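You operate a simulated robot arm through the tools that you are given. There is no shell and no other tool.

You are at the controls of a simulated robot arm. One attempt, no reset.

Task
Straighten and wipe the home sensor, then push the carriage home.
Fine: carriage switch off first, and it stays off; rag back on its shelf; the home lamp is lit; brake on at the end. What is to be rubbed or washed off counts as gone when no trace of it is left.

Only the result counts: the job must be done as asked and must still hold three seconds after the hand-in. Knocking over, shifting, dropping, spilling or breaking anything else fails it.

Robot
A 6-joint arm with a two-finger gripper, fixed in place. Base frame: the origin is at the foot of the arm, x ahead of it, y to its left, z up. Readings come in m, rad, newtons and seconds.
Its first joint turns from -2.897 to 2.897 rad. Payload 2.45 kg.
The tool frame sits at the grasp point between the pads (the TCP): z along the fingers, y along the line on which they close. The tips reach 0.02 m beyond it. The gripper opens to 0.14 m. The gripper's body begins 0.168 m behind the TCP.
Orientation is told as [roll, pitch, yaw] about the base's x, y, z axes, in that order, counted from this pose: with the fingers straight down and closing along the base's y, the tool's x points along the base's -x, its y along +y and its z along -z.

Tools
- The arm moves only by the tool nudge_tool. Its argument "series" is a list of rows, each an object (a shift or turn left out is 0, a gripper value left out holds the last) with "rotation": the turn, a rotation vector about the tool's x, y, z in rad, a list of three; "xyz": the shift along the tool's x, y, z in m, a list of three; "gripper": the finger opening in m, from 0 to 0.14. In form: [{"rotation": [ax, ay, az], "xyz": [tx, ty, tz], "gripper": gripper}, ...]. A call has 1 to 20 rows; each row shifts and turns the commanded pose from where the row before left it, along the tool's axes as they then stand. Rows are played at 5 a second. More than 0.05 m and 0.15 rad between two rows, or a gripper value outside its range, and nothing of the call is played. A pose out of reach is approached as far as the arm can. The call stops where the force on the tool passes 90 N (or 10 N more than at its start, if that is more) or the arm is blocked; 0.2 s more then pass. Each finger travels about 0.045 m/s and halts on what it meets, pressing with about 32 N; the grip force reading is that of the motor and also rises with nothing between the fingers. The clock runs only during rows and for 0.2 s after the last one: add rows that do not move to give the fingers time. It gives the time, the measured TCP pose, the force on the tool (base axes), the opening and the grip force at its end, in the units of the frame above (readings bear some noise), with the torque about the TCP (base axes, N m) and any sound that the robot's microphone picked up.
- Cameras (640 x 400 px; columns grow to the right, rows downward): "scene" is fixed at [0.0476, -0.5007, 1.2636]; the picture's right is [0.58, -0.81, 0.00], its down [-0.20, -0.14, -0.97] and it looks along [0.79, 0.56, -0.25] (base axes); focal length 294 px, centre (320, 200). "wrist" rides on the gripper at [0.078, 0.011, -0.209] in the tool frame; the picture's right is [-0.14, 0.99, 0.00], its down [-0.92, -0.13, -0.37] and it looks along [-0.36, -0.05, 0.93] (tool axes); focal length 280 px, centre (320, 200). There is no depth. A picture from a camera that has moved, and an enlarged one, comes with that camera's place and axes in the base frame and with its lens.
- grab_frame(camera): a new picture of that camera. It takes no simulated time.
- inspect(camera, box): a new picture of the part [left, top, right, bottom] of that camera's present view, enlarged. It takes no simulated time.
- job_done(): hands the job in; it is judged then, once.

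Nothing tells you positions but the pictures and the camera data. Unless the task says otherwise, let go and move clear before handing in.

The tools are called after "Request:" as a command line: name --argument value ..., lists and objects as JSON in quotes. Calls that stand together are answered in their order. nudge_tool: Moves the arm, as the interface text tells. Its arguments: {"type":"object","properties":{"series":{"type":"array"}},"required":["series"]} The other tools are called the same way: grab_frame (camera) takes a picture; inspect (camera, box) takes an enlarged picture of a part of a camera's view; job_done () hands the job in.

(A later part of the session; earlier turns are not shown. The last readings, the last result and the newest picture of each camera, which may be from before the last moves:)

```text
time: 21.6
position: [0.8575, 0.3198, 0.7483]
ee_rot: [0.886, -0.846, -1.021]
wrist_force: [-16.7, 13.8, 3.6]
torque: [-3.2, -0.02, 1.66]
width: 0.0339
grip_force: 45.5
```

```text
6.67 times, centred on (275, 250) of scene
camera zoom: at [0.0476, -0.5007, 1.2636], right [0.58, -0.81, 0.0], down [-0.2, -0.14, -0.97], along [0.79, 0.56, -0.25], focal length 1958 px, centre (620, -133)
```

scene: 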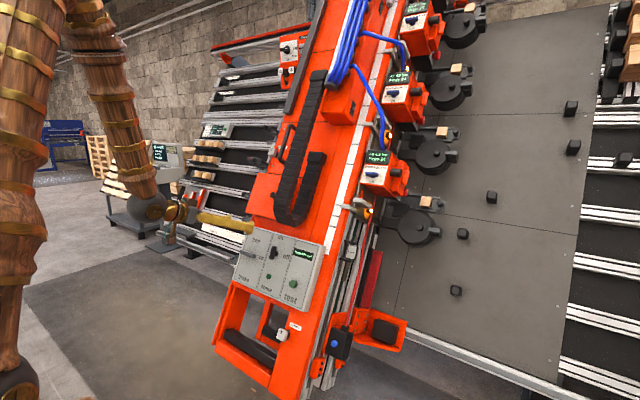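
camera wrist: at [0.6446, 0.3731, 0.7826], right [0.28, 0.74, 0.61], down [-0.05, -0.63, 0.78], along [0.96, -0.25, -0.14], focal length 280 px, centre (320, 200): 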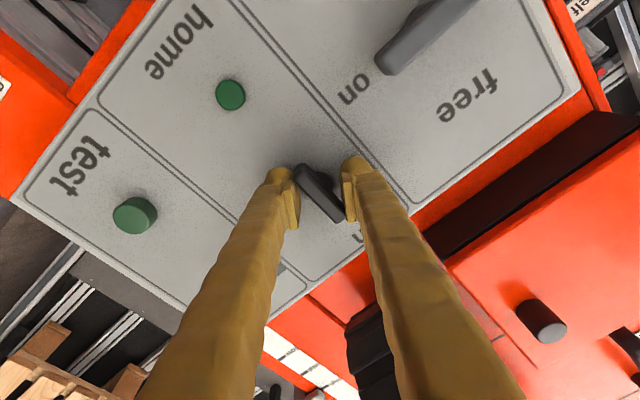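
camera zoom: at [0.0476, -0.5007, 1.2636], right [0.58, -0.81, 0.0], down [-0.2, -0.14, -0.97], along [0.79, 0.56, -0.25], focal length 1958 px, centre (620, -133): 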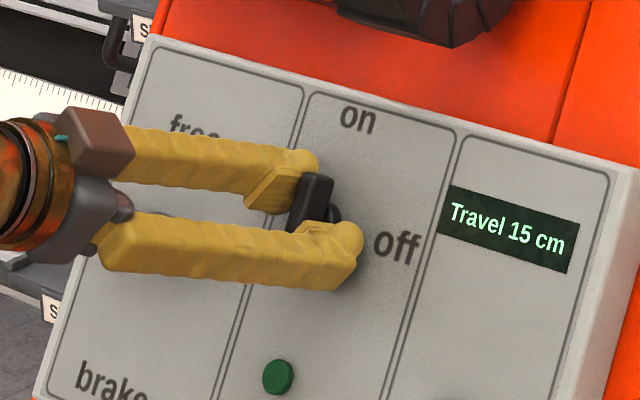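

The bar did not follow and is resisting hard clockwise, so I'll back off to neutral and recheck before deciding which way it turns.

Request:
nudge_tool --series '[{"rotation": [0, 0, -0.1]}, {"rotation": [0, 0, -0.1]}, {"rotation": [0, 0, -0.1]}, {"rotation": [0, 0, -0.1]}, {"rotation": [0, 0, -0.1]}, {"rotation": [0, 0, -0.1]}, {}, {}]'

Request:
inspect --camera "wrist" --box '[240, 100, 400, 250]'

```text
time: 23.4
position: [0.8592, 0.3194, 0.7487]
ee_rot: [0.0, -1.137, 0.001]
wrist_force: [4.5, 26.5, 8.6]
torque: [0.1, -0.07, 0.26]
width: 0.0131
grip_force: 40.0
```

```text
2.67 times, centred on (320, 175) of wrist
camera zoom: at [0.6366, 0.3305, 0.7649], right [0.06, 0.99, 0.12], down [0.05, -0.13, 0.99], along [1.0, -0.05, -0.06], focal length 748 px, centre (320, 267)
```

zoom: 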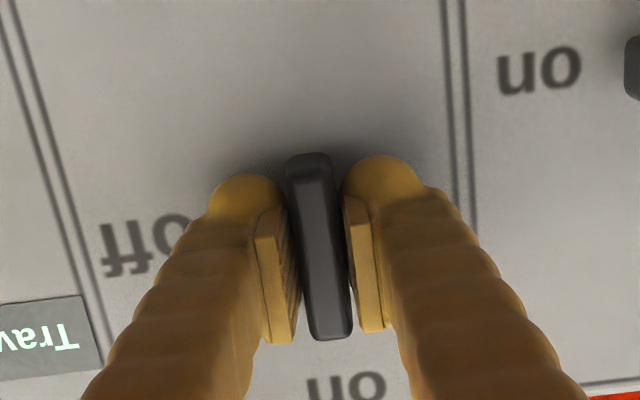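

Request:
nudge_tool --series '[{"xyz": [0, 0.0015, 0], "rotation": [0, 0, -0.1]}, {"rotation": [0, 0, -0.1]}, {}]'

Request:
inspect --camera "wrist" --box '[240, 100, 400, 250]'

```text
time: 24.2
position: [0.8583, 0.319, 0.7478]
ee_rot: [-0.408, -1.099, 0.45]
wrist_force: [12.7, 4.5, 27.1]
torque: [-0.02, -0.35, 0.04]
width: 0.0135
grip_force: 39.4
```

```text
2.67 times, centred on (320, 175) of wrist
camera zoom: at [0.6361, 0.3153, 0.7636], right [-0.02, 1.0, -0.06], down [0.05, 0.06, 1.0], along [1.0, 0.02, -0.05], focal length 748 px, centre (320, 267)
```

zoom: 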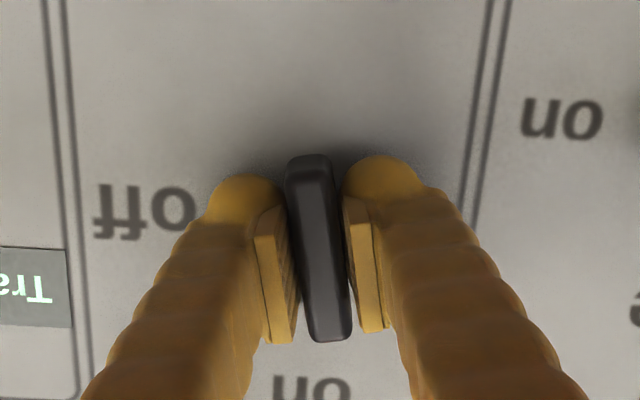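

It turns freely counter-clockwise, with the bar following the pads and almost no torque. I'll continue that way slowly and watch for a click or stop.

Request:
nudge_tool --series '[{"xyz": [-0.0015, 0, 0], "rotation": [0, 0, -0.1]}, {"rotation": [0, 0, -0.1]}, {"rotation": [0, 0, -0.1]}, {"rotation": [0, 0, -0.1]}, {}]'

Request:
grab_frame --camera "wrist"

```text
time: 25.4
position: [0.8573, 0.3176, 0.7476]
ee_rot: [-0.885, -0.845, 1.017]
wrist_force: [3.5, -44.1, 6.8]
torque: [-0.21, 0.11, -0.48]
width: 0.013
grip_force: 39.9
```

```text
taken
camera wrist: at [0.6393, 0.2853, 0.7715], right [-0.19, 0.9, -0.41], down [0.02, 0.42, 0.91], along [0.98, 0.16, -0.09], focal length 280 px, centre (320, 200)
```

wrist: 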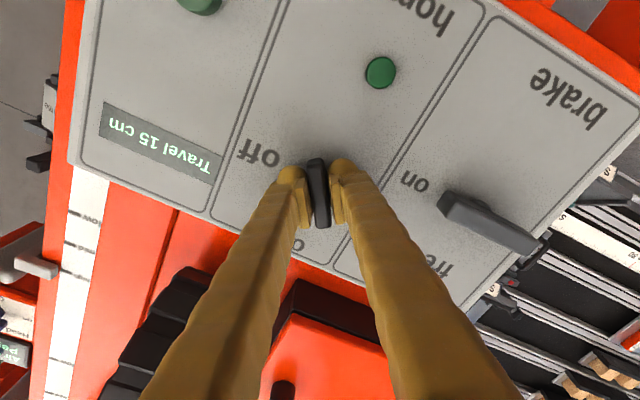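

Request:
nudge_tool --series '[{"xyz": [0.0014, -0.002, 0], "rotation": [0, 0, -0.1]}, {"rotation": [0, 0, -0.1]}, {"rotation": [0, 0, -0.1]}, {"rotation": [0, 0, -0.1]}, {}]'

Request:
grab_frame --camera "wrist"

```text
time: 26.6
position: [0.8584, 0.319, 0.748]
ee_rot: [-1.067, -0.512, 1.312]
wrist_force: [-6.5, 6.5, -18.4]
torque: [0.11, 0.2, 0.14]
width: 0.0132
grip_force: 39.7
```

```text
taken
camera wrist: at [0.648, 0.2596, 0.7895], right [-0.32, 0.65, -0.69], down [-0.08, 0.71, 0.7], along [0.94, 0.28, -0.17], focal length 280 px, centre (320, 200)
```

wrist: 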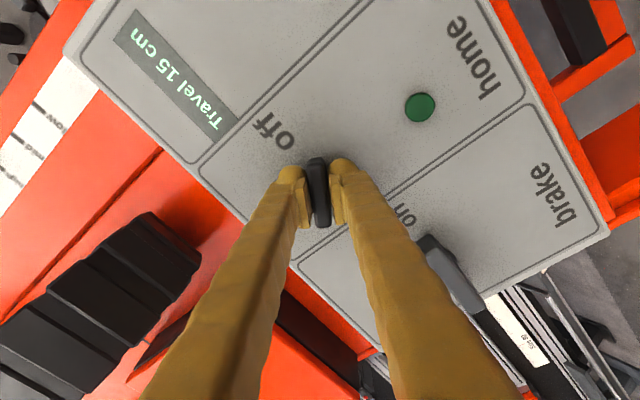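

Request:
nudge_tool --series '[{"xyz": [0.0005, 0.0008, 0], "rotation": [0, 0, -0.1]}, {"rotation": [0, 0, -0.1]}, {"rotation": [0, 0, -0.1]}, {"rotation": [0, 0, -0.1]}, {}]'

Request:
grab_frame --camera "wrist"

```text
time: 27.8
position: [0.8572, 0.3187, 0.7475]
ee_rot: [-1.133, -0.154, 1.5]
wrist_force: [-13.7, 29.5, -25.6]
torque: [0.12, 0.33, 0.4]
width: 0.0129
grip_force: 40.4
```

```text
taken
camera wrist: at [0.6587, 0.2443, 0.8147], right [-0.4, 0.3, -0.86], down [-0.22, 0.89, 0.41], along [0.89, 0.35, -0.29], focal length 280 px, centre (320, 200)
```

wrist: 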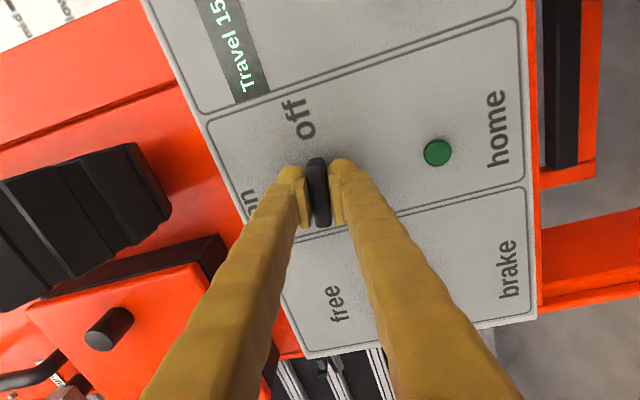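

Request:
nudge_tool --series '[{"xyz": [-0.0013, 0.0012, 0], "rotation": [0, 0, -0.08]}, {"rotation": [0, 0, -0.08]}, {"rotation": [0, 0, -0.05]}, {}]'

Request:
grab_frame --camera "wrist"

Request:
inspect --camera "scene" --box '[230, 210, 330, 310]'

```text
time: 28.8
position: [0.8571, 0.3184, 0.748]
ee_rot: [-1.137, 0.034, 1.585]
wrist_force: [-13.8, -11.4, -3.3]
torque: [0.69, 0.18, -0.68]
width: 0.0135
grip_force: 40.2
```

```text
taken
camera wrist: at [0.6654, 0.2416, 0.8286], right [-0.42, 0.1, -0.9], down [-0.29, 0.93, 0.24], along [0.86, 0.36, -0.36], focal length 280 px, centre (320, 200)
```

wrist: 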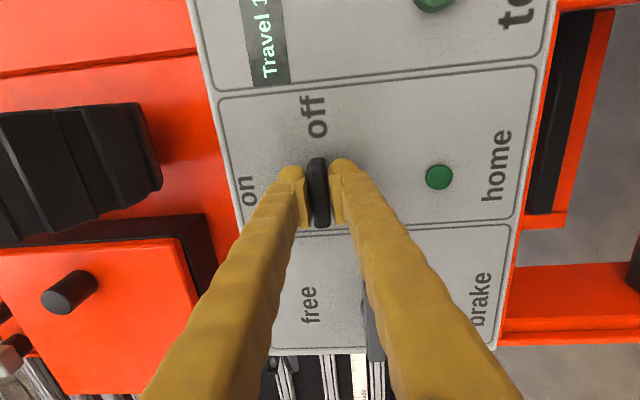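

```text
4.00 times, centred on (280, 260) of scene
camera zoom: at [0.0476, -0.5007, 1.2636], right [0.58, -0.81, 0.0], down [-0.2, -0.14, -0.97], along [0.79, 0.56, -0.25], focal length 1175 px, centre (480, -40)
```

zoom: 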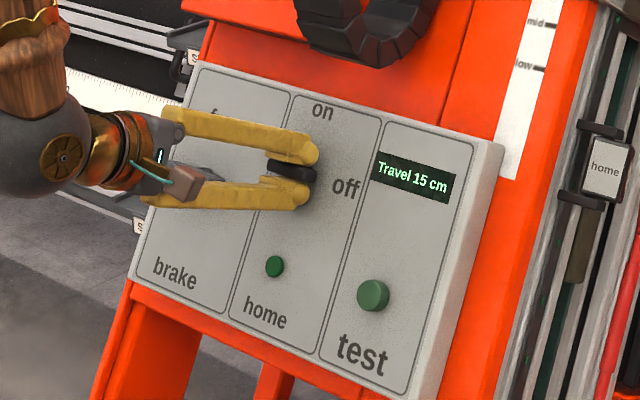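

The bar hit its stop horizontally, level with "off". I'll open, back away along the normal and verify.

Request:
nudge_tool --series '[{"rotation": [0, 0, 0.03], "gripper": 0.06}, {}, {}, {"xyz": [0, 0, -0.04]}, {"xyz": [0, 0, -0.04]}, {"xyz": [0, 0, -0.04]}, {"rotation": [0, 0, 0.15]}, {"rotation": [0, 0, 0.15]}, {"rotation": [0, 0, 0.15]}, {"rotation": [0, 0, 0.15]}, {"rotation": [0, 0, 0.15]}, {"rotation": [0, 0, 0.15]}, {"rotation": [0, 0, 0.15]}, {"rotation": [0, 0, 0.15]}, {"rotation": [0, 0, 0.15]}, {"rotation": [0, 0, 0.15]}, {"rotation": [0, 0, 0.08]}, {}]'

Request:
grab_frame --camera "wrist"

Request:
inspect --camera "scene" --box '[230, 210, 330, 310]'

Request:
inspect --camera "scene" --box '[130, 130, 200, 180]'

```text
time: 32.6
position: [0.7487, 0.3196, 0.7987]
ee_rot: [0.001, -1.137, 0.0]
wrist_force: [-0.4, 0.3, -0.2]
torque: [0.02, 0.04, -0.03]
width: 0.06
grip_force: 0.1
```

```text
taken
camera wrist: at [0.527, 0.3316, 0.8152], right [0.06, 0.99, 0.13], down [0.05, -0.13, 0.99], along [1.0, -0.05, -0.06], focal length 280 px, centre (320, 200)
```

wrist: 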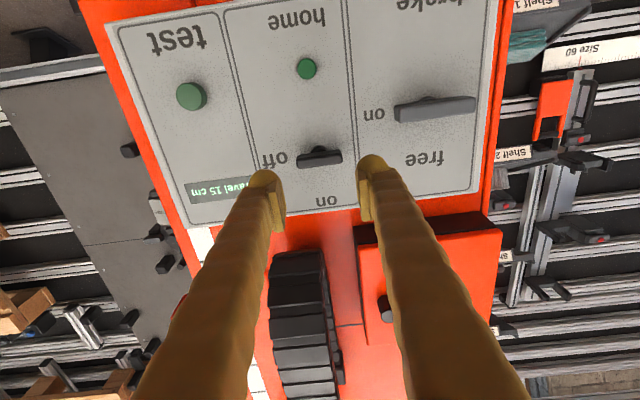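

```text
4.00 times, centred on (280, 260) of scene
camera zoom: at [0.0476, -0.5007, 1.2636], right [0.58, -0.81, 0.0], down [-0.2, -0.14, -0.97], along [0.79, 0.56, -0.25], focal length 1175 px, centre (480, -40)
```

zoom: 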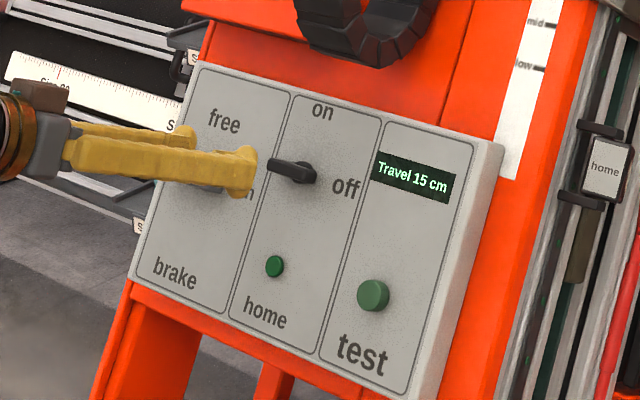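

```text
8.00 times, centred on (165, 155) of scene
camera zoom: at [0.0476, -0.5007, 1.2636], right [0.58, -0.81, 0.0], down [-0.2, -0.14, -0.97], along [0.79, 0.56, -0.25], focal length 2350 px, centre (1560, 560)
```

zoom: 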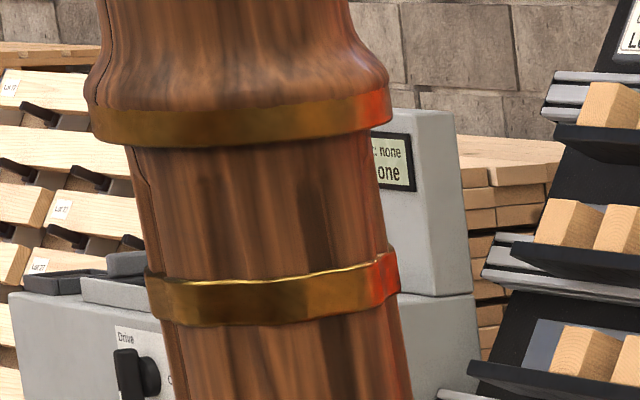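

The switch now reads off. Next I'll go over to the home sensor on the beam's right side, squared to the beam, for a close look.

Request:
nudge_tool --series '[{"xyz": [-0.04, 0, 0], "gripper": 0.0}, {"xyz": [-0.035, 0, 0]}, {"xyz": [0, -0.05, 0]}, {"xyz": [0, -0.05, 0]}, {"xyz": [0, -0.05, 0]}, {"xyz": [0, -0.05, 0]}, {"xyz": [0, -0.05, 0]}, {"xyz": [0, -0.05, 0]}, {"xyz": [0, -0.04, 0]}, {"xyz": [0, 0, 0.02]}, {}, {}]'

Request:
grab_frame --camera "wrist"

Request:
inspect --camera "wrist" --box '[300, 80, 420, 200]'

```text
time: 35.2
position: [0.7999, -0.0204, 0.8589]
ee_rot: [-0.001, -1.137, 0.002]
wrist_force: [0.5, -0.1, 0.8]
torque: [-0.01, -0.03, -0.03]
width: 0.0
grip_force: 29.0
```

```text
taken
camera wrist: at [0.5778, -0.0085, 0.8752], right [0.06, 0.99, 0.12], down [0.05, -0.13, 0.99], along [1.0, -0.05, -0.06], focal length 280 px, centre (320, 200)
```

wrist: 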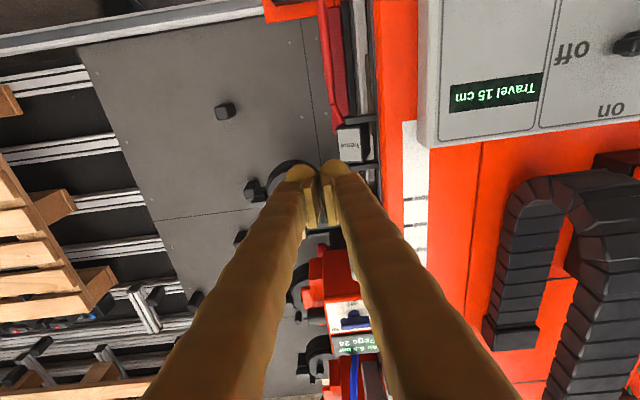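

```text
3.33 times, centred on (360, 140) of wrist
camera zoom: at [0.5778, -0.0085, 0.8752], right [0.06, 0.99, 0.12], down [0.05, -0.13, 0.99], along [1.0, -0.05, -0.06], focal length 935 px, centre (187, 400)
```

zoom: 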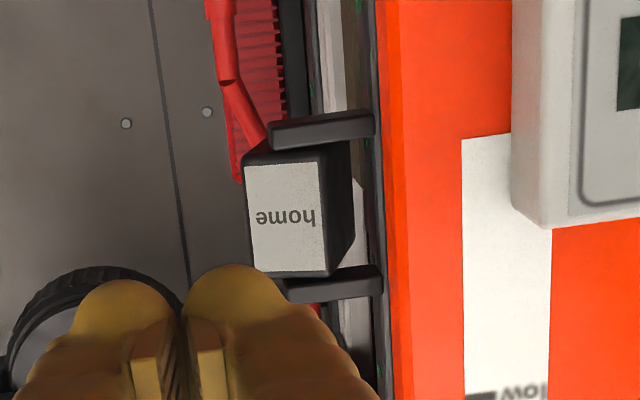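

Request:
nudge_tool --series '[{"xyz": [0, -0.05, 0]}, {"xyz": [0, -0.05, 0]}, {"rotation": [-0.15, 0, 0]}, {"rotation": [-0.15, 0, 0]}, {"rotation": [-0.15, 0, 0]}, {"rotation": [-0.15, 0, 0]}, {}, {}]'

Request:
grab_frame --camera "wrist"

Request:
inspect --camera "wrist" --box '[250, 80, 390, 200]'

```text
time: 37.0
position: [0.7981, -0.1194, 0.8591]
ee_rot: [0.598, -1.137, 0.001]
wrist_force: [0.3, -0.4, 0.1]
torque: [0.04, -0.03, 0.0]
width: 0.0
grip_force: 28.9
```

```text
taken
camera wrist: at [0.6035, -0.2289, 0.8619], right [-0.45, 0.82, 0.36], down [0.18, -0.31, 0.93], along [0.88, 0.48, 0.0], focal length 280 px, centre (320, 200)
```

wrist: 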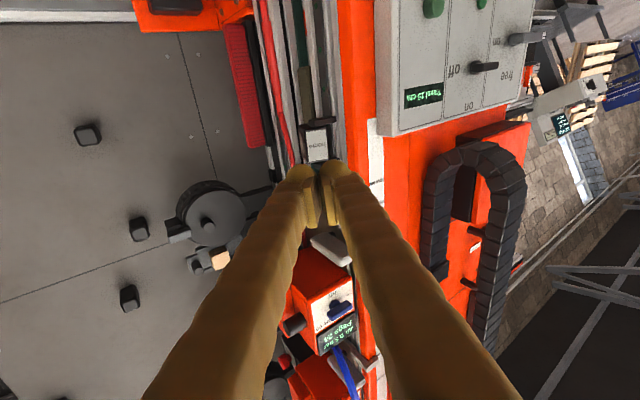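

```text
3.33 times, centred on (320, 140) of wrist
camera zoom: at [0.6035, -0.2289, 0.8619], right [-0.45, 0.82, 0.36], down [0.18, -0.31, 0.93], along [0.88, 0.48, 0.0], focal length 935 px, centre (320, 400)
```

zoom: 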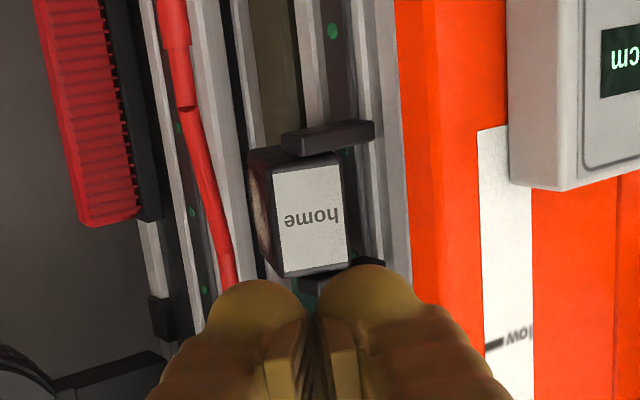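

The block's right-hand (-y) face shows brownish dirt. I'll look from further round that side.

Request:
nudge_tool --series '[{"xyz": [0, -0.05, 0]}, {"xyz": [0, -0.04, 0.03]}, {"rotation": [-0.15, 0, 0]}, {"rotation": [-0.15, 0, 0]}, {"rotation": [-0.15, 0, 0]}, {}, {}]'

Request:
grab_frame --camera "wrist"

```text
time: 38.6
position: [0.8673, -0.1762, 0.8286]
ee_rot: [1.05, -1.138, 0.002]
wrist_force: [0.5, -0.7, 0.0]
torque: [-0.02, -0.02, 0.0]
width: 0.0
grip_force: 29.2
```

```text
taken
camera wrist: at [0.7326, -0.3514, 0.8045], right [-0.72, 0.49, 0.49], down [0.32, -0.38, 0.87], along [0.61, 0.78, 0.12], focal length 280 px, centre (320, 200)
```

wrist: 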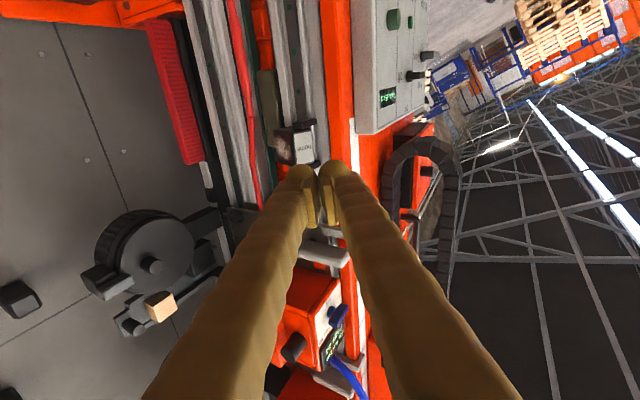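

Request:
inspect --camera "wrist" --box '[250, 90, 350, 190]'

Request:
inspect --camera "wrist" --box '[180, 0, 340, 110]'

Request:
inspect --camera "wrist" --box '[180, 150, 380, 290]'

```text
4.00 times, centred on (300, 140) of wrist
camera zoom: at [0.7326, -0.3514, 0.8045], right [-0.72, 0.49, 0.49], down [0.32, -0.38, 0.87], along [0.61, 0.78, 0.12], focal length 1122 px, centre (400, 440)
```

zoom: 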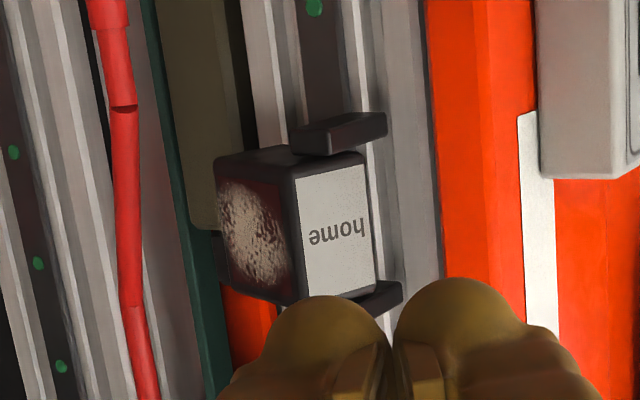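

```text
3.64 times, centred on (260, 55) of wrist
camera zoom: at [0.7326, -0.3514, 0.8045], right [-0.72, 0.49, 0.49], down [0.32, -0.38, 0.87], along [0.61, 0.78, 0.12], focal length 1020 px, centre (538, 727)
```

zoom: 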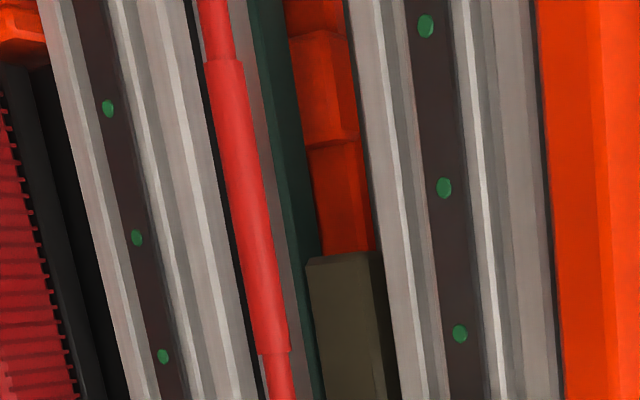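

```text
2.86 times, centred on (280, 220) of wrist
camera zoom: at [0.7326, -0.3514, 0.8045], right [-0.72, 0.49, 0.49], down [0.32, -0.38, 0.87], along [0.61, 0.78, 0.12], focal length 801 px, centre (434, 143)
```

zoom: 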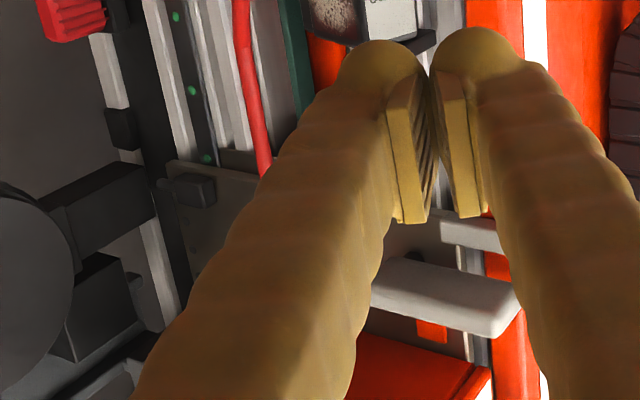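

The lens is the block's right-hand (-y) face, dark red with pale dust. The block is also rolled about 21° about the beam axis, with its +y side standing out and its label centre near (1.004, 0.026, 0.773). I'll square up to the beam and use both fingertips together to press the label face flat.

Request:
nudge_tool --series '[{"rotation": [0.15, 0, 0], "gripper": 0.012}, {"rotation": [0.15, 0, 0]}, {"rotation": [0.15, 0, 0]}, {"rotation": [0.15, 0, 0]}, {"rotation": [0.15, 0, 0]}, {"rotation": [0.15, 0, 0]}, {"rotation": [0.15, 0, 0]}, {"xyz": [-0.007, 0.049, 0]}, {"xyz": [0, 0.05, 0]}, {"xyz": [0, 0.05, 0]}, {"xyz": [0, 0.05, 0]}, {"xyz": [0, 0.002, 0.045]}, {"xyz": [0, 0, 0.035]}, {}, {}]'

Request:
grab_frame --camera "wrist"

Request:
inspect --camera "scene" --box '[310, 210, 410, 290]'

```text
time: 41.8
position: [0.9409, 0.0217, 0.7995]
ee_rot: [-0.002, -1.138, 0.002]
wrist_force: [0.0, 0.1, -0.1]
torque: [-0.03, -0.02, 0.0]
width: 0.0121
grip_force: 0.0
```

```text
taken
camera wrist: at [0.7192, 0.0341, 0.8167], right [0.06, 0.99, 0.12], down [0.05, -0.13, 0.99], along [1.0, -0.05, -0.06], focal length 280 px, centre (320, 200)
```

wrist: 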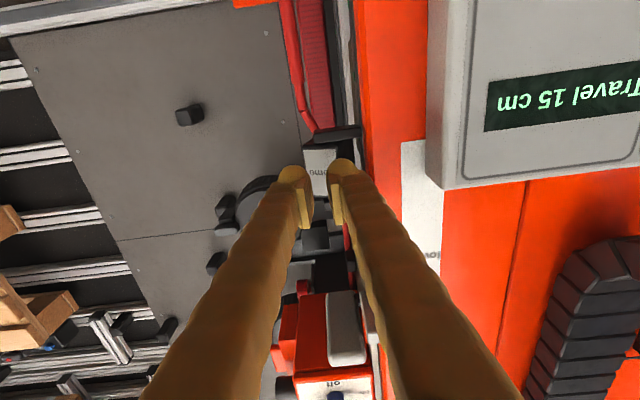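

```text
5.00 times, centred on (360, 250) of scene
camera zoom: at [0.0476, -0.5007, 1.2636], right [0.58, -0.81, 0.0], down [-0.2, -0.14, -0.97], along [0.79, 0.56, -0.25], focal length 1469 px, centre (120, -50)
```

zoom: 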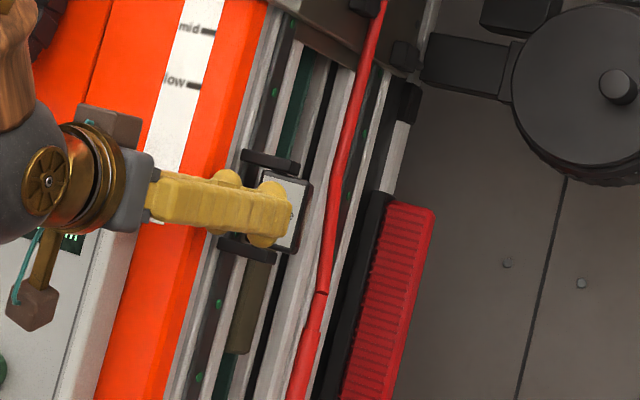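

Tips are about 45 mm short of the label. I'll advance most of the way, then creep until contact.

Request:
nudge_tool --series '[{"xyz": [-0.002, 0.003, 0.02]}, {"xyz": [0, 0, 0.015]}, {"xyz": [0, 0, 0.004]}, {}]'

Request:
inspect --camera "wrist" --box '[260, 80, 400, 220]'

```text
time: 42.8
position: [0.9801, 0.0255, 0.7848]
ee_rot: [-0.003, -1.139, 0.002]
wrist_force: [1.5, 0.6, -0.1]
torque: [0.0, 0.03, -0.01]
width: 0.0118
grip_force: 0.1
```

```text
2.86 times, centred on (330, 150) of wrist
camera zoom: at [0.7573, 0.0372, 0.8023], right [0.06, 0.99, 0.12], down [0.05, -0.13, 0.99], along [1.0, -0.05, -0.06], focal length 801 px, centre (291, 343)
```

zoom: 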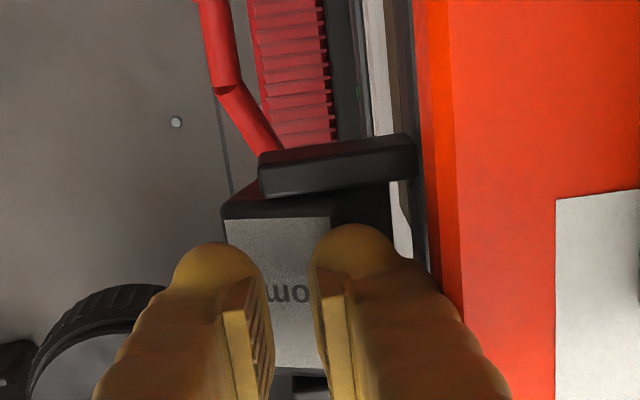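

Request:
nudge_tool --series '[{"xyz": [0, 0, 0.003]}, {"xyz": [0, 0, 0.003]}, {}]'

Request:
nudge_tool --series '[{"xyz": [0, 0, 0.003]}, {}]'

Request:
nudge_tool --series '[{"xyz": [0, 0, 0.003]}, {}]'

Request:
inspect --camera "wrist" --box '[260, 80, 400, 220]'

```text
time: 43.6
position: [0.9837, 0.0245, 0.7825]
ee_rot: [-0.003, -1.137, 0.001]
wrist_force: [-15.0, 2.3, 8.3]
torque: [0.1, 0.17, 0.12]
width: 0.013
grip_force: 0.3
```

```text
time: 44.0
position: [0.9836, 0.0256, 0.7827]
ee_rot: [-0.001, -1.135, 0.004]
wrist_force: [-28.1, -1.2, 19.6]
torque: [0.11, 0.25, 0.08]
width: 0.0132
grip_force: 0.6
stopped in row 2: the force on the tool passed its limit at 109 N (the readings are from after the stop); the commanded pose is now the measured one
```

```text
time: 44.4
position: [0.9833, 0.0257, 0.7829]
ee_rot: [-0.002, -1.137, 0.004]
wrist_force: [-28.8, -1.4, 20.0]
torque: [0.08, 0.31, 0.12]
width: 0.013
grip_force: 0.6
stopped in row 1: the force on the tool passed its limit at 109 N (the readings are from after the stop); the commanded pose is now the measured one
```

```text
2.86 times, centred on (330, 150) of wrist
camera zoom: at [0.7621, 0.0372, 0.7994], right [0.06, 0.99, 0.12], down [0.05, -0.13, 0.99], along [1.0, -0.05, -0.06], focal length 801 px, centre (291, 343)
```

zoom: 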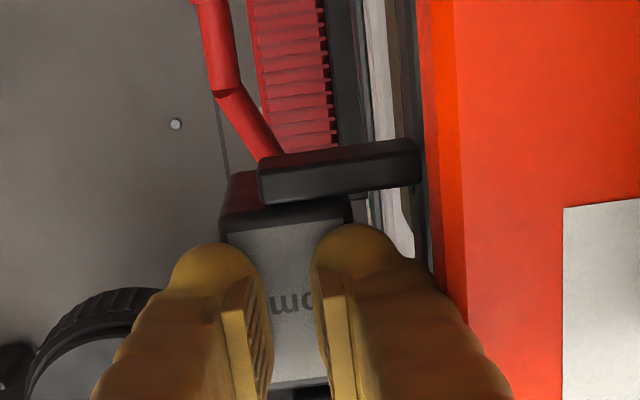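

Both tips met the face firmly and the block seems to have swung square. I'll back off and check it.

Request:
nudge_tool --series '[{"xyz": [0, 0, -0.01]}, {"xyz": [0, 0, -0.04]}, {"xyz": [0, -0.02, -0.045]}, {"xyz": [0, -0.05, -0.0]}, {"xyz": [0, -0.05, 0]}, {"rotation": [-0.15, 0, 0], "gripper": 0.0}, {"rotation": [-0.15, 0, 0]}, {"rotation": [-0.15, 0, 0]}, {"rotation": [-0.15, 0, 0]}, {}, {}]'

Request:
grab_frame --camera "wrist"

Request:
inspect --camera "wrist" --box '[260, 80, 380, 190]'

Request:
inspect --camera "scene" --box '[320, 235, 400, 285]'

```text
time: 46.8
position: [0.8974, -0.0942, 0.8209]
ee_rot: [0.598, -1.137, 0.003]
wrist_force: [1.2, 0.2, 0.3]
torque: [-0.03, 0.01, 0.01]
width: 0.0
grip_force: 29.5
```

```text
taken
camera wrist: at [0.703, -0.2025, 0.8256], right [-0.45, 0.82, 0.36], down [0.18, -0.31, 0.93], along [0.88, 0.48, 0.0], focal length 280 px, centre (320, 200)
```

wrist: 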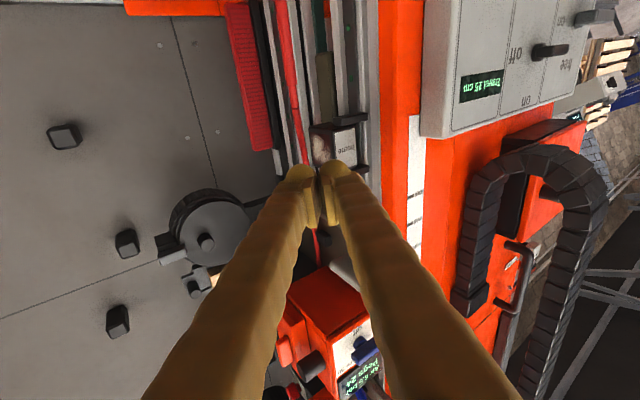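

```text
3.64 times, centred on (320, 135) of wrist
camera zoom: at [0.703, -0.2025, 0.8256], right [-0.45, 0.82, 0.36], down [0.18, -0.31, 0.93], along [0.88, 0.48, 0.0], focal length 1020 px, centre (320, 436)
```

zoom: 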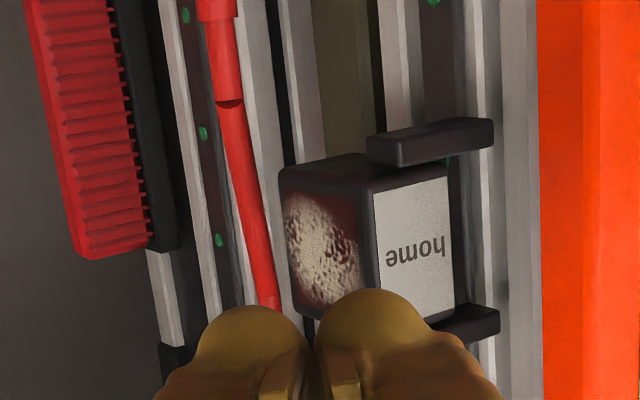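

```text
8.00 times, centred on (360, 260) of scene
camera zoom: at [0.0476, -0.5007, 1.2636], right [0.58, -0.81, 0.0], down [-0.2, -0.14, -0.97], along [0.79, 0.56, -0.25], focal length 2350 px, centre (0, -280)
```

zoom: 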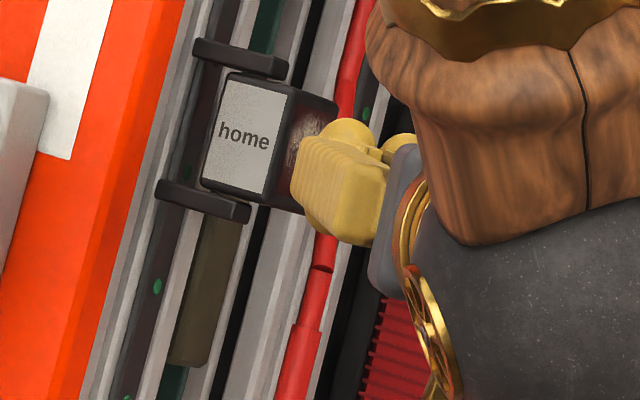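

The block now seems turned the other way somewhat or square; I need a second view to measure it.

Request:
nudge_tool --series '[{"rotation": [0.15, 0, 0]}, {"rotation": [0.15, 0, 0]}, {"rotation": [0.15, 0, 0]}, {"rotation": [0.15, 0, 0]}, {"xyz": [0, 0, -0.03]}, {}, {}]'

Request:
inspect --camera "wrist" --box '[320, 80, 480, 200]'

Request:
grab_frame --camera "wrist"

Request:
inspect --camera "scene" --box '[320, 235, 400, 285]'

```text
time: 48.4
position: [0.8726, -0.0943, 0.8343]
ee_rot: [0.0, -1.137, 0.005]
wrist_force: [0.7, -0.4, 0.2]
torque: [-0.01, 0.01, 0.0]
width: 0.0
grip_force: 29.6
```

```text
3.33 times, centred on (400, 140) of wrist
camera zoom: at [0.6499, -0.0821, 0.8508], right [0.06, 0.99, 0.12], down [0.05, -0.13, 0.99], along [1.0, -0.05, -0.06], focal length 935 px, centre (53, 400)
```

zoom: 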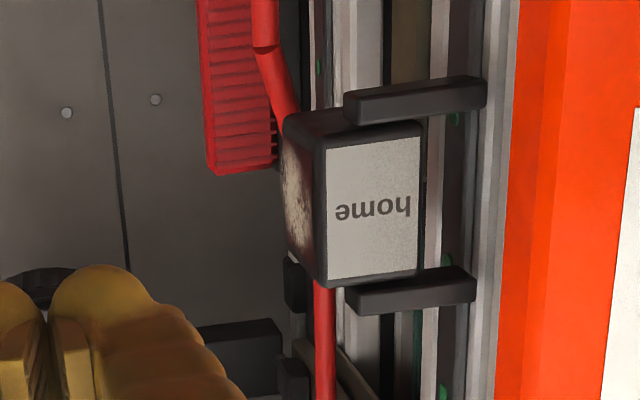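

```text
taken
camera wrist: at [0.6499, -0.0821, 0.8508], right [0.06, 0.99, 0.12], down [0.05, -0.13, 0.99], along [1.0, -0.05, -0.06], focal length 280 px, centre (320, 200)
```

wrist: 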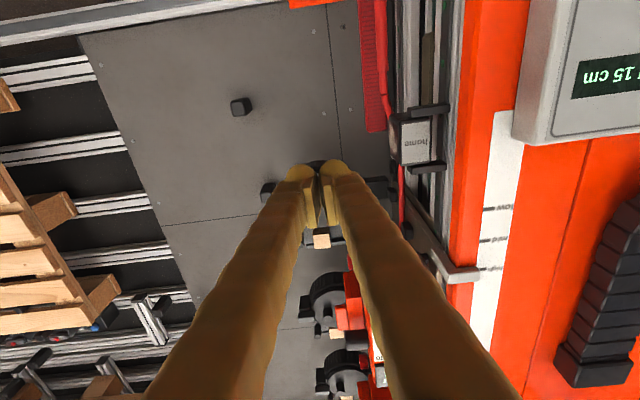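

```text
8.00 times, centred on (360, 260) of scene
camera zoom: at [0.0476, -0.5007, 1.2636], right [0.58, -0.81, 0.0], down [-0.2, -0.14, -0.97], along [0.79, 0.56, -0.25], focal length 2350 px, centre (0, -280)
```

zoom: 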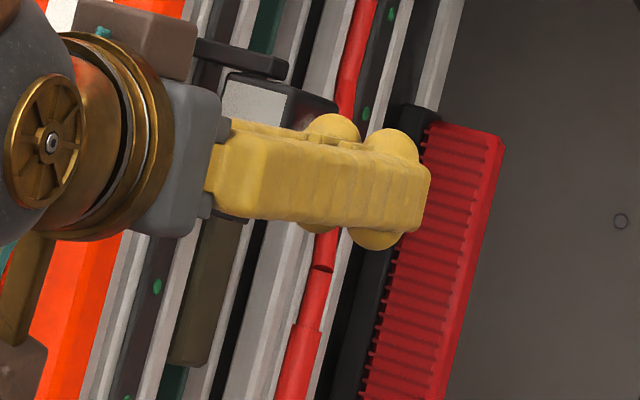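

Measured again, the sensor's label is now square to within about 1°. Next is the rag on Shelf 1: I'll back out and traverse to the left side for a close look at it.

Request:
nudge_tool --series '[{"xyz": [0, 0, -0.04]}, {"xyz": [0, 0, -0.04]}, {"xyz": [0, 0, -0.04]}, {"xyz": [0, 0.05, 0]}, {"xyz": [0, 0.05, 0]}, {"xyz": [0, 0.05, 0]}, {"xyz": [0, 0.05, 0]}, {"xyz": [0, 0.05, 0]}, {"xyz": [0, 0.05, 0]}, {"xyz": [0, 0.05, 0]}, {"xyz": [0, 0.05, 0]}, {"xyz": [0, 0.05, 0]}, {"xyz": [0, 0.05, 0]}, {"xyz": [0, 0.05, 0]}, {"xyz": [0, 0.05, 0]}, {"xyz": [0, 0.05, 0]}, {"xyz": [0, 0.05, 0]}, {"xyz": [0, 0.05, 0]}, {}]'

Request:
nudge_tool --series '[{"rotation": [0, 0.15, 0], "gripper": 0.13}, {"rotation": [0, 0.15, 0]}, {"rotation": [0, 0.1, 0]}, {}, {}, {}]'

Request:
grab_frame --camera "wrist"

Request:
grab_frame --camera "scene"

```text
time: 52.4
position: [0.77, 0.6598, 0.8879]
ee_rot: [-0.004, -1.138, 0.003]
wrist_force: [0.8, 0.0, 0.1]
torque: [0.02, -0.03, -0.02]
width: 0.0002
grip_force: 29.5
out of reach, approached as far as the arm can: row 3, 4
```

```text
time: 53.8
position: [0.7707, 0.6553, 0.8866]
ee_rot: [-0.002, -0.736, 0.003]
wrist_force: [0.4, 0.2, -0.1]
torque: [0.0, -0.02, 0.01]
width: 0.1241
grip_force: 0.0
```

```text
taken
camera wrist: at [0.5728, 0.6679, 0.989], right [0.1, 0.99, 0.09], down [0.44, -0.13, 0.89], along [0.89, -0.05, -0.44], focal length 280 px, centre (320, 200)
```

wrist: 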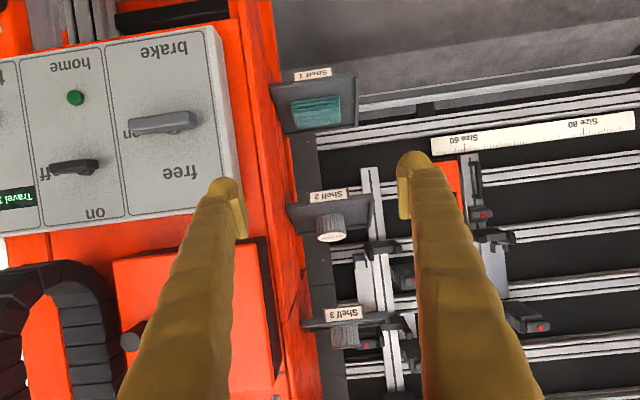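

```text
taken
```

scene: 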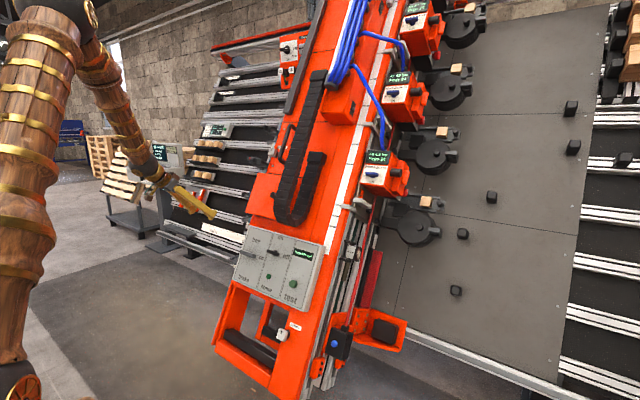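

Request:
inspect --camera "wrist" --box '[260, 60, 380, 140]'

Request:
inspect --camera "wrist" --box '[110, 30, 290, 200]'

```text
5.00 times, centred on (320, 100) of wrist
camera zoom: at [0.5728, 0.6679, 0.989], right [0.1, 0.99, 0.09], down [0.44, -0.13, 0.89], along [0.89, -0.05, -0.44], focal length 1402 px, centre (320, 700)
```

zoom: 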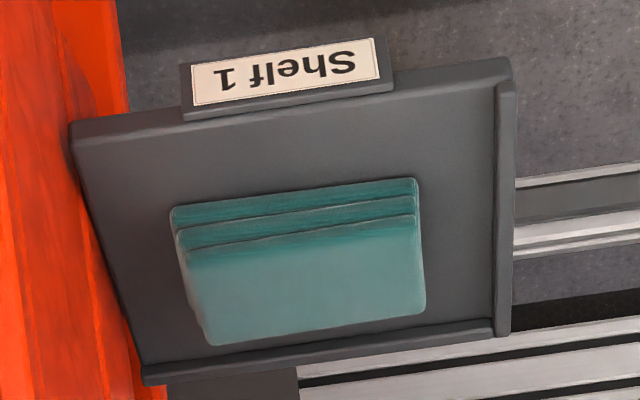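

```text
2.35 times, centred on (200, 115) of wrist
camera zoom: at [0.5728, 0.6679, 0.989], right [0.1, 0.99, 0.09], down [0.44, -0.13, 0.89], along [0.89, -0.05, -0.44], focal length 660 px, centre (602, 400)
```

zoom: 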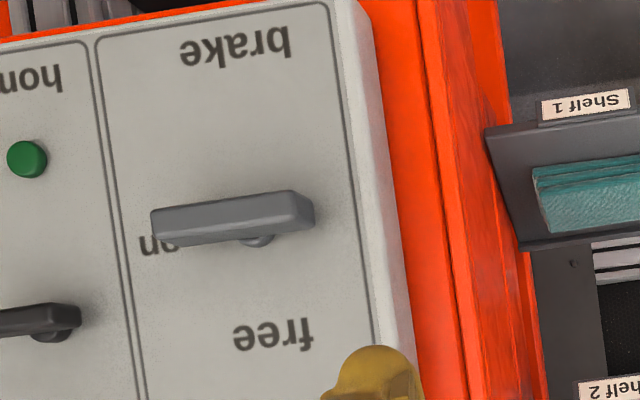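

The rag is a folded stack about 0.09 × 0.05 × 0.023 m, centred near (1.006, 0.656, 0.577) on a tray with a back and side lip. I'll approach it tilted forward, fingers closing along y, stopping short to check.

Request:
nudge_tool --series '[{"rotation": [0, -0.082, 0], "gripper": 0.104}, {"rotation": [0, -0.082, 0]}, {"xyz": [0.04, 0, 0]}, {"xyz": [0.04, 0, 0]}, {"xyz": [0, 0, 0.048]}, {"xyz": [0, 0, 0.048]}, {"xyz": [0, 0, 0.048]}, {"xyz": [0, 0, 0.048]}, {"xyz": [0, 0, 0.04]}, {}, {}]'

Request:
grab_frame --camera "wrist"

Request:
inspect --camera "wrist" --box '[230, 80, 410, 210]'

Request:
grab_frame --camera "scene"

```text
time: 56.2
position: [0.907, 0.6523, 0.6784]
ee_rot: [-0.001, -0.903, 0.002]
wrist_force: [-0.3, 0.4, 0.2]
torque: [0.02, 0.03, -0.01]
width: 0.1042
grip_force: 0.0
```

```text
taken
camera wrist: at [0.6952, 0.6644, 0.7466], right [0.08, 0.99, 0.11], down [0.28, -0.13, 0.95], along [0.96, -0.05, -0.29], focal length 280 px, centre (320, 200)
```

wrist: 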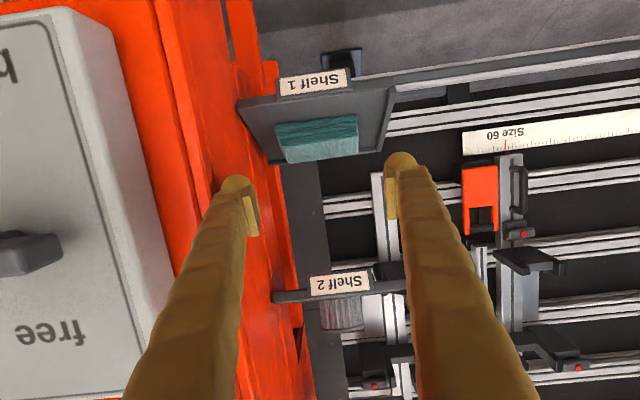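

```text
3.08 times, centred on (320, 145) of wrist
camera zoom: at [0.6952, 0.6644, 0.7466], right [0.08, 0.99, 0.11], down [0.28, -0.13, 0.95], along [0.96, -0.05, -0.29], focal length 863 px, centre (320, 369)
```

zoom: 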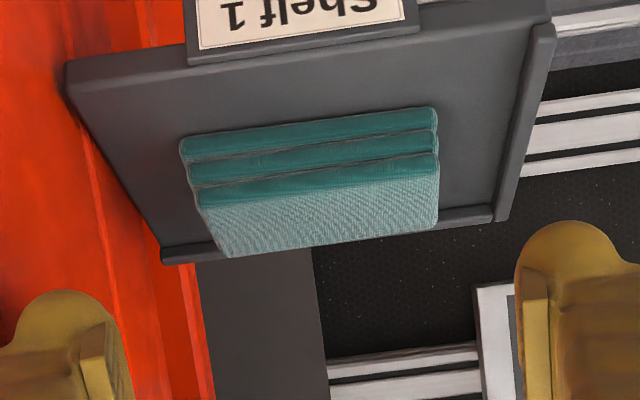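

```text
taken
```

scene: 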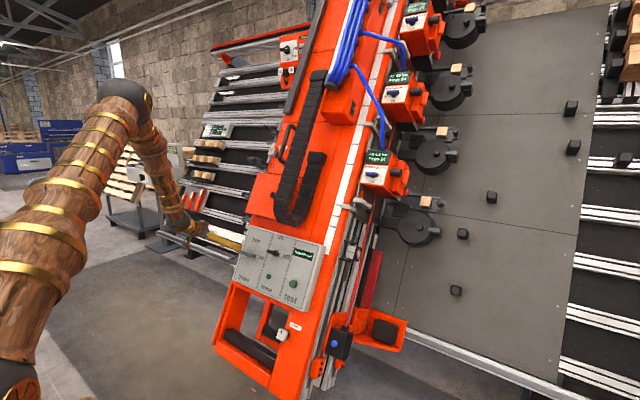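

Re-measured, the rag spans y 0.611–0.702 with its top at z≈0.588 and the tray at z≈0.565. Continuing the approach along the tool axis.

Request:
nudge_tool --series '[{"xyz": [0.003, 0.0035, 0.03]}, {"xyz": [0, 0, 0.04]}, {"xyz": [0, 0, 0.03]}, {}, {}]'

Request:
grab_frame --camera "wrist"

```text
time: 57.4
position: [0.9771, 0.658, 0.6169]
ee_rot: [-0.002, -0.902, 0.0]
wrist_force: [-0.4, 0.0, -0.4]
torque: [0.03, -0.03, 0.02]
width: 0.1039
grip_force: 0.1
```

```text
taken
camera wrist: at [0.7661, 0.6693, 0.685], right [0.08, 0.99, 0.11], down [0.28, -0.13, 0.95], along [0.96, -0.05, -0.29], focal length 280 px, centre (320, 200)
```

wrist: 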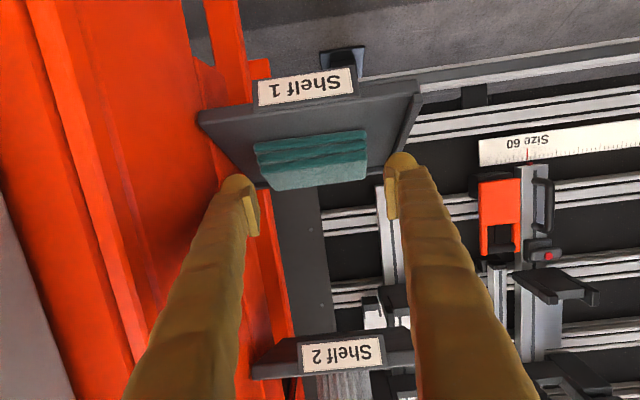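

Request:
nudge_tool --series '[{"xyz": [-0.002, -0.002, 0.02]}, {}, {}]'

Request:
inspect --camera "wrist" --box '[200, 80, 440, 240]'

```text
time: 58.2
position: [0.9945, 0.6563, 0.6049]
ee_rot: [-0.002, -0.9, 0.001]
wrist_force: [0.4, 0.1, -0.5]
torque: [0.03, 0.0, -0.01]
width: 0.104
grip_force: 0.1
```

```text
2.50 times, centred on (320, 160) of wrist
camera zoom: at [0.7826, 0.6668, 0.6727], right [0.08, 0.99, 0.11], down [0.28, -0.13, 0.95], along [0.96, -0.05, -0.29], focal length 701 px, centre (320, 300)
```

zoom: 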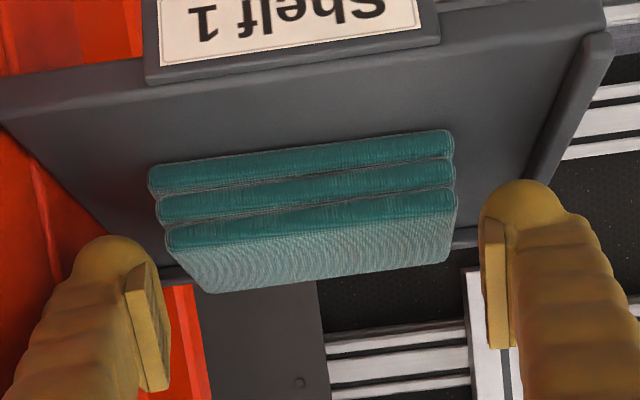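

The fingers straddle the rag evenly. I'll advance the last 13 mm and close.

Request:
nudge_tool --series '[{"xyz": [0, -0.001, 0.007]}, {"xyz": [0, 0, 0.006]}, {}, {"gripper": 0.07}, {}, {}, {}]'

Request:
grab_frame --camera "wrist"

```text
time: 59.8
position: [1.0053, 0.6544, 0.5967]
ee_rot: [-0.001, -0.9, 0.002]
wrist_force: [0.4, -0.2, 2.6]
torque: [-0.01, 0.07, 0.02]
width: 0.1003
grip_force: 31.9
```

```text
taken
camera wrist: at [0.7938, 0.6661, 0.6658], right [0.08, 0.99, 0.11], down [0.28, -0.13, 0.95], along [0.96, -0.05, -0.29], focal length 280 px, centre (320, 200)
```

wrist: 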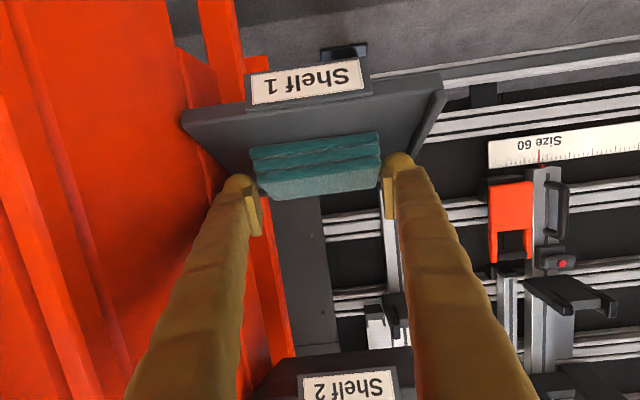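

The pads halted at 0.100 m with 32 N on the rag. I'll lift straight up slightly and check.

Request:
nudge_tool --series '[{"xyz": [-0.0157, 0, -0.0124]}, {"xyz": [-0.0235, 0, -0.0187]}, {"xyz": [-0.0235, 0, -0.0187]}, {}, {}]'

Request:
grab_frame --camera "wrist"

Request:
inspect --camera "wrist" --box '[200, 80, 440, 240]'

```text
time: 61.0
position: [1.0043, 0.656, 0.6767]
ee_rot: [-0.002, -0.9, -0.001]
wrist_force: [0.2, -0.1, -0.2]
torque: [-0.01, 0.02, 0.01]
width: 0.0999
grip_force: 31.7
```

```text
taken
camera wrist: at [0.7926, 0.666, 0.7453], right [0.08, 0.99, 0.11], down [0.28, -0.13, 0.95], along [0.96, -0.05, -0.29], focal length 280 px, centre (320, 200)
```

wrist: 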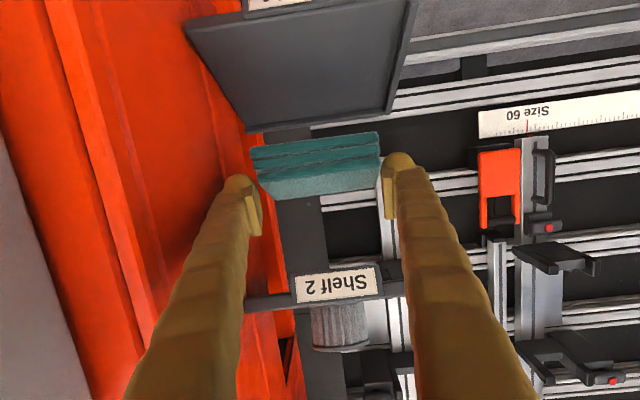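

```text
2.50 times, centred on (320, 160) of wrist
camera zoom: at [0.7926, 0.666, 0.7453], right [0.08, 0.99, 0.11], down [0.28, -0.13, 0.95], along [0.96, -0.05, -0.29], focal length 701 px, centre (320, 300)
```

zoom: 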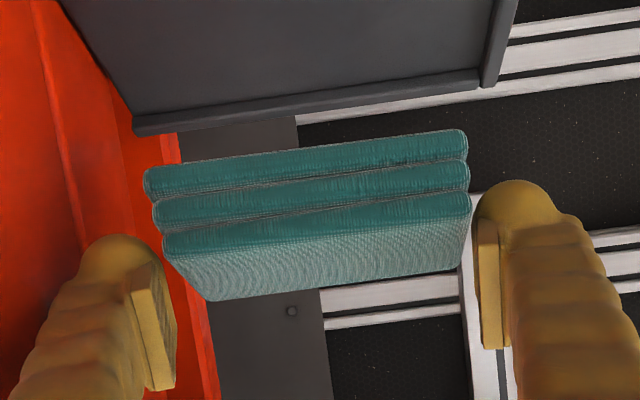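

The rag is off the shelf and firmly held. I'll carry it back out and across, clear of the panel, to the sensor's right-hand side.

Request:
nudge_tool --series '[{"xyz": [0, 0, -0.03]}, {"xyz": [0, 0, -0.045]}, {"xyz": [0, 0, -0.045]}, {"xyz": [0, 0, -0.045]}, {"xyz": [0, 0, -0.045]}, {"xyz": [0, 0, -0.045]}, {"xyz": [0, 0, -0.025]}, {"xyz": [0, -0.045, 0]}, {"xyz": [0, -0.045, 0]}, {"xyz": [0, -0.045, 0]}, {"xyz": [0, -0.045, 0]}, {"xyz": [0, -0.045, 0]}, {"xyz": [0, -0.045, 0]}, {"xyz": [0, -0.045, 0]}, {"xyz": [0, -0.045, 0]}, {"xyz": [0, -0.045, 0]}, {"xyz": [0, -0.045, 0]}, {"xyz": [0, -0.045, 0]}, {"xyz": [0, -0.045, 0]}, {}]'

Request:
nudge_tool --series '[{"xyz": [0, -0.045, 0]}, {"xyz": [0, -0.045, 0]}, {"xyz": [0, -0.045, 0]}, {"xyz": [0, -0.045, 0]}, {"xyz": [0, -0.03, 0]}, {}, {}]'

Request:
grab_frame --camera "wrist"

```text
time: 65.2
position: [0.7881, 0.1124, 0.8483]
ee_rot: [-0.001, -0.902, 0.001]
wrist_force: [-0.1, 0.2, -0.8]
torque: [0.01, -0.02, 0.01]
width: 0.0997
grip_force: 32.4
```

```text
time: 66.8
position: [0.7861, -0.0933, 0.8496]
ee_rot: [-0.003, -0.9, 0.002]
wrist_force: [1.5, -0.7, -0.6]
torque: [-0.01, -0.01, -0.03]
width: 0.0997
grip_force: 32.1
```

```text
taken
camera wrist: at [0.5746, -0.0826, 0.918], right [0.08, 0.99, 0.11], down [0.28, -0.13, 0.95], along [0.96, -0.05, -0.29], focal length 280 px, centre (320, 200)
```

wrist: 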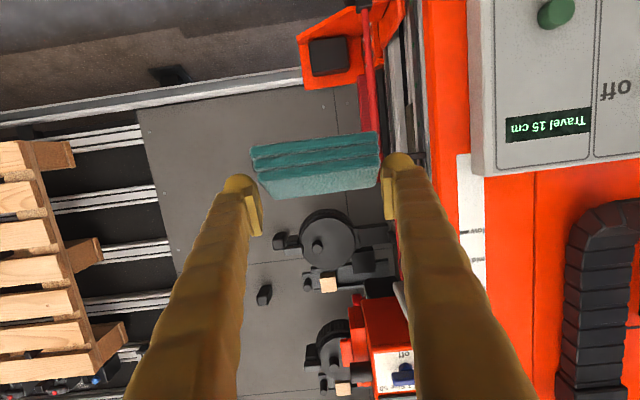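

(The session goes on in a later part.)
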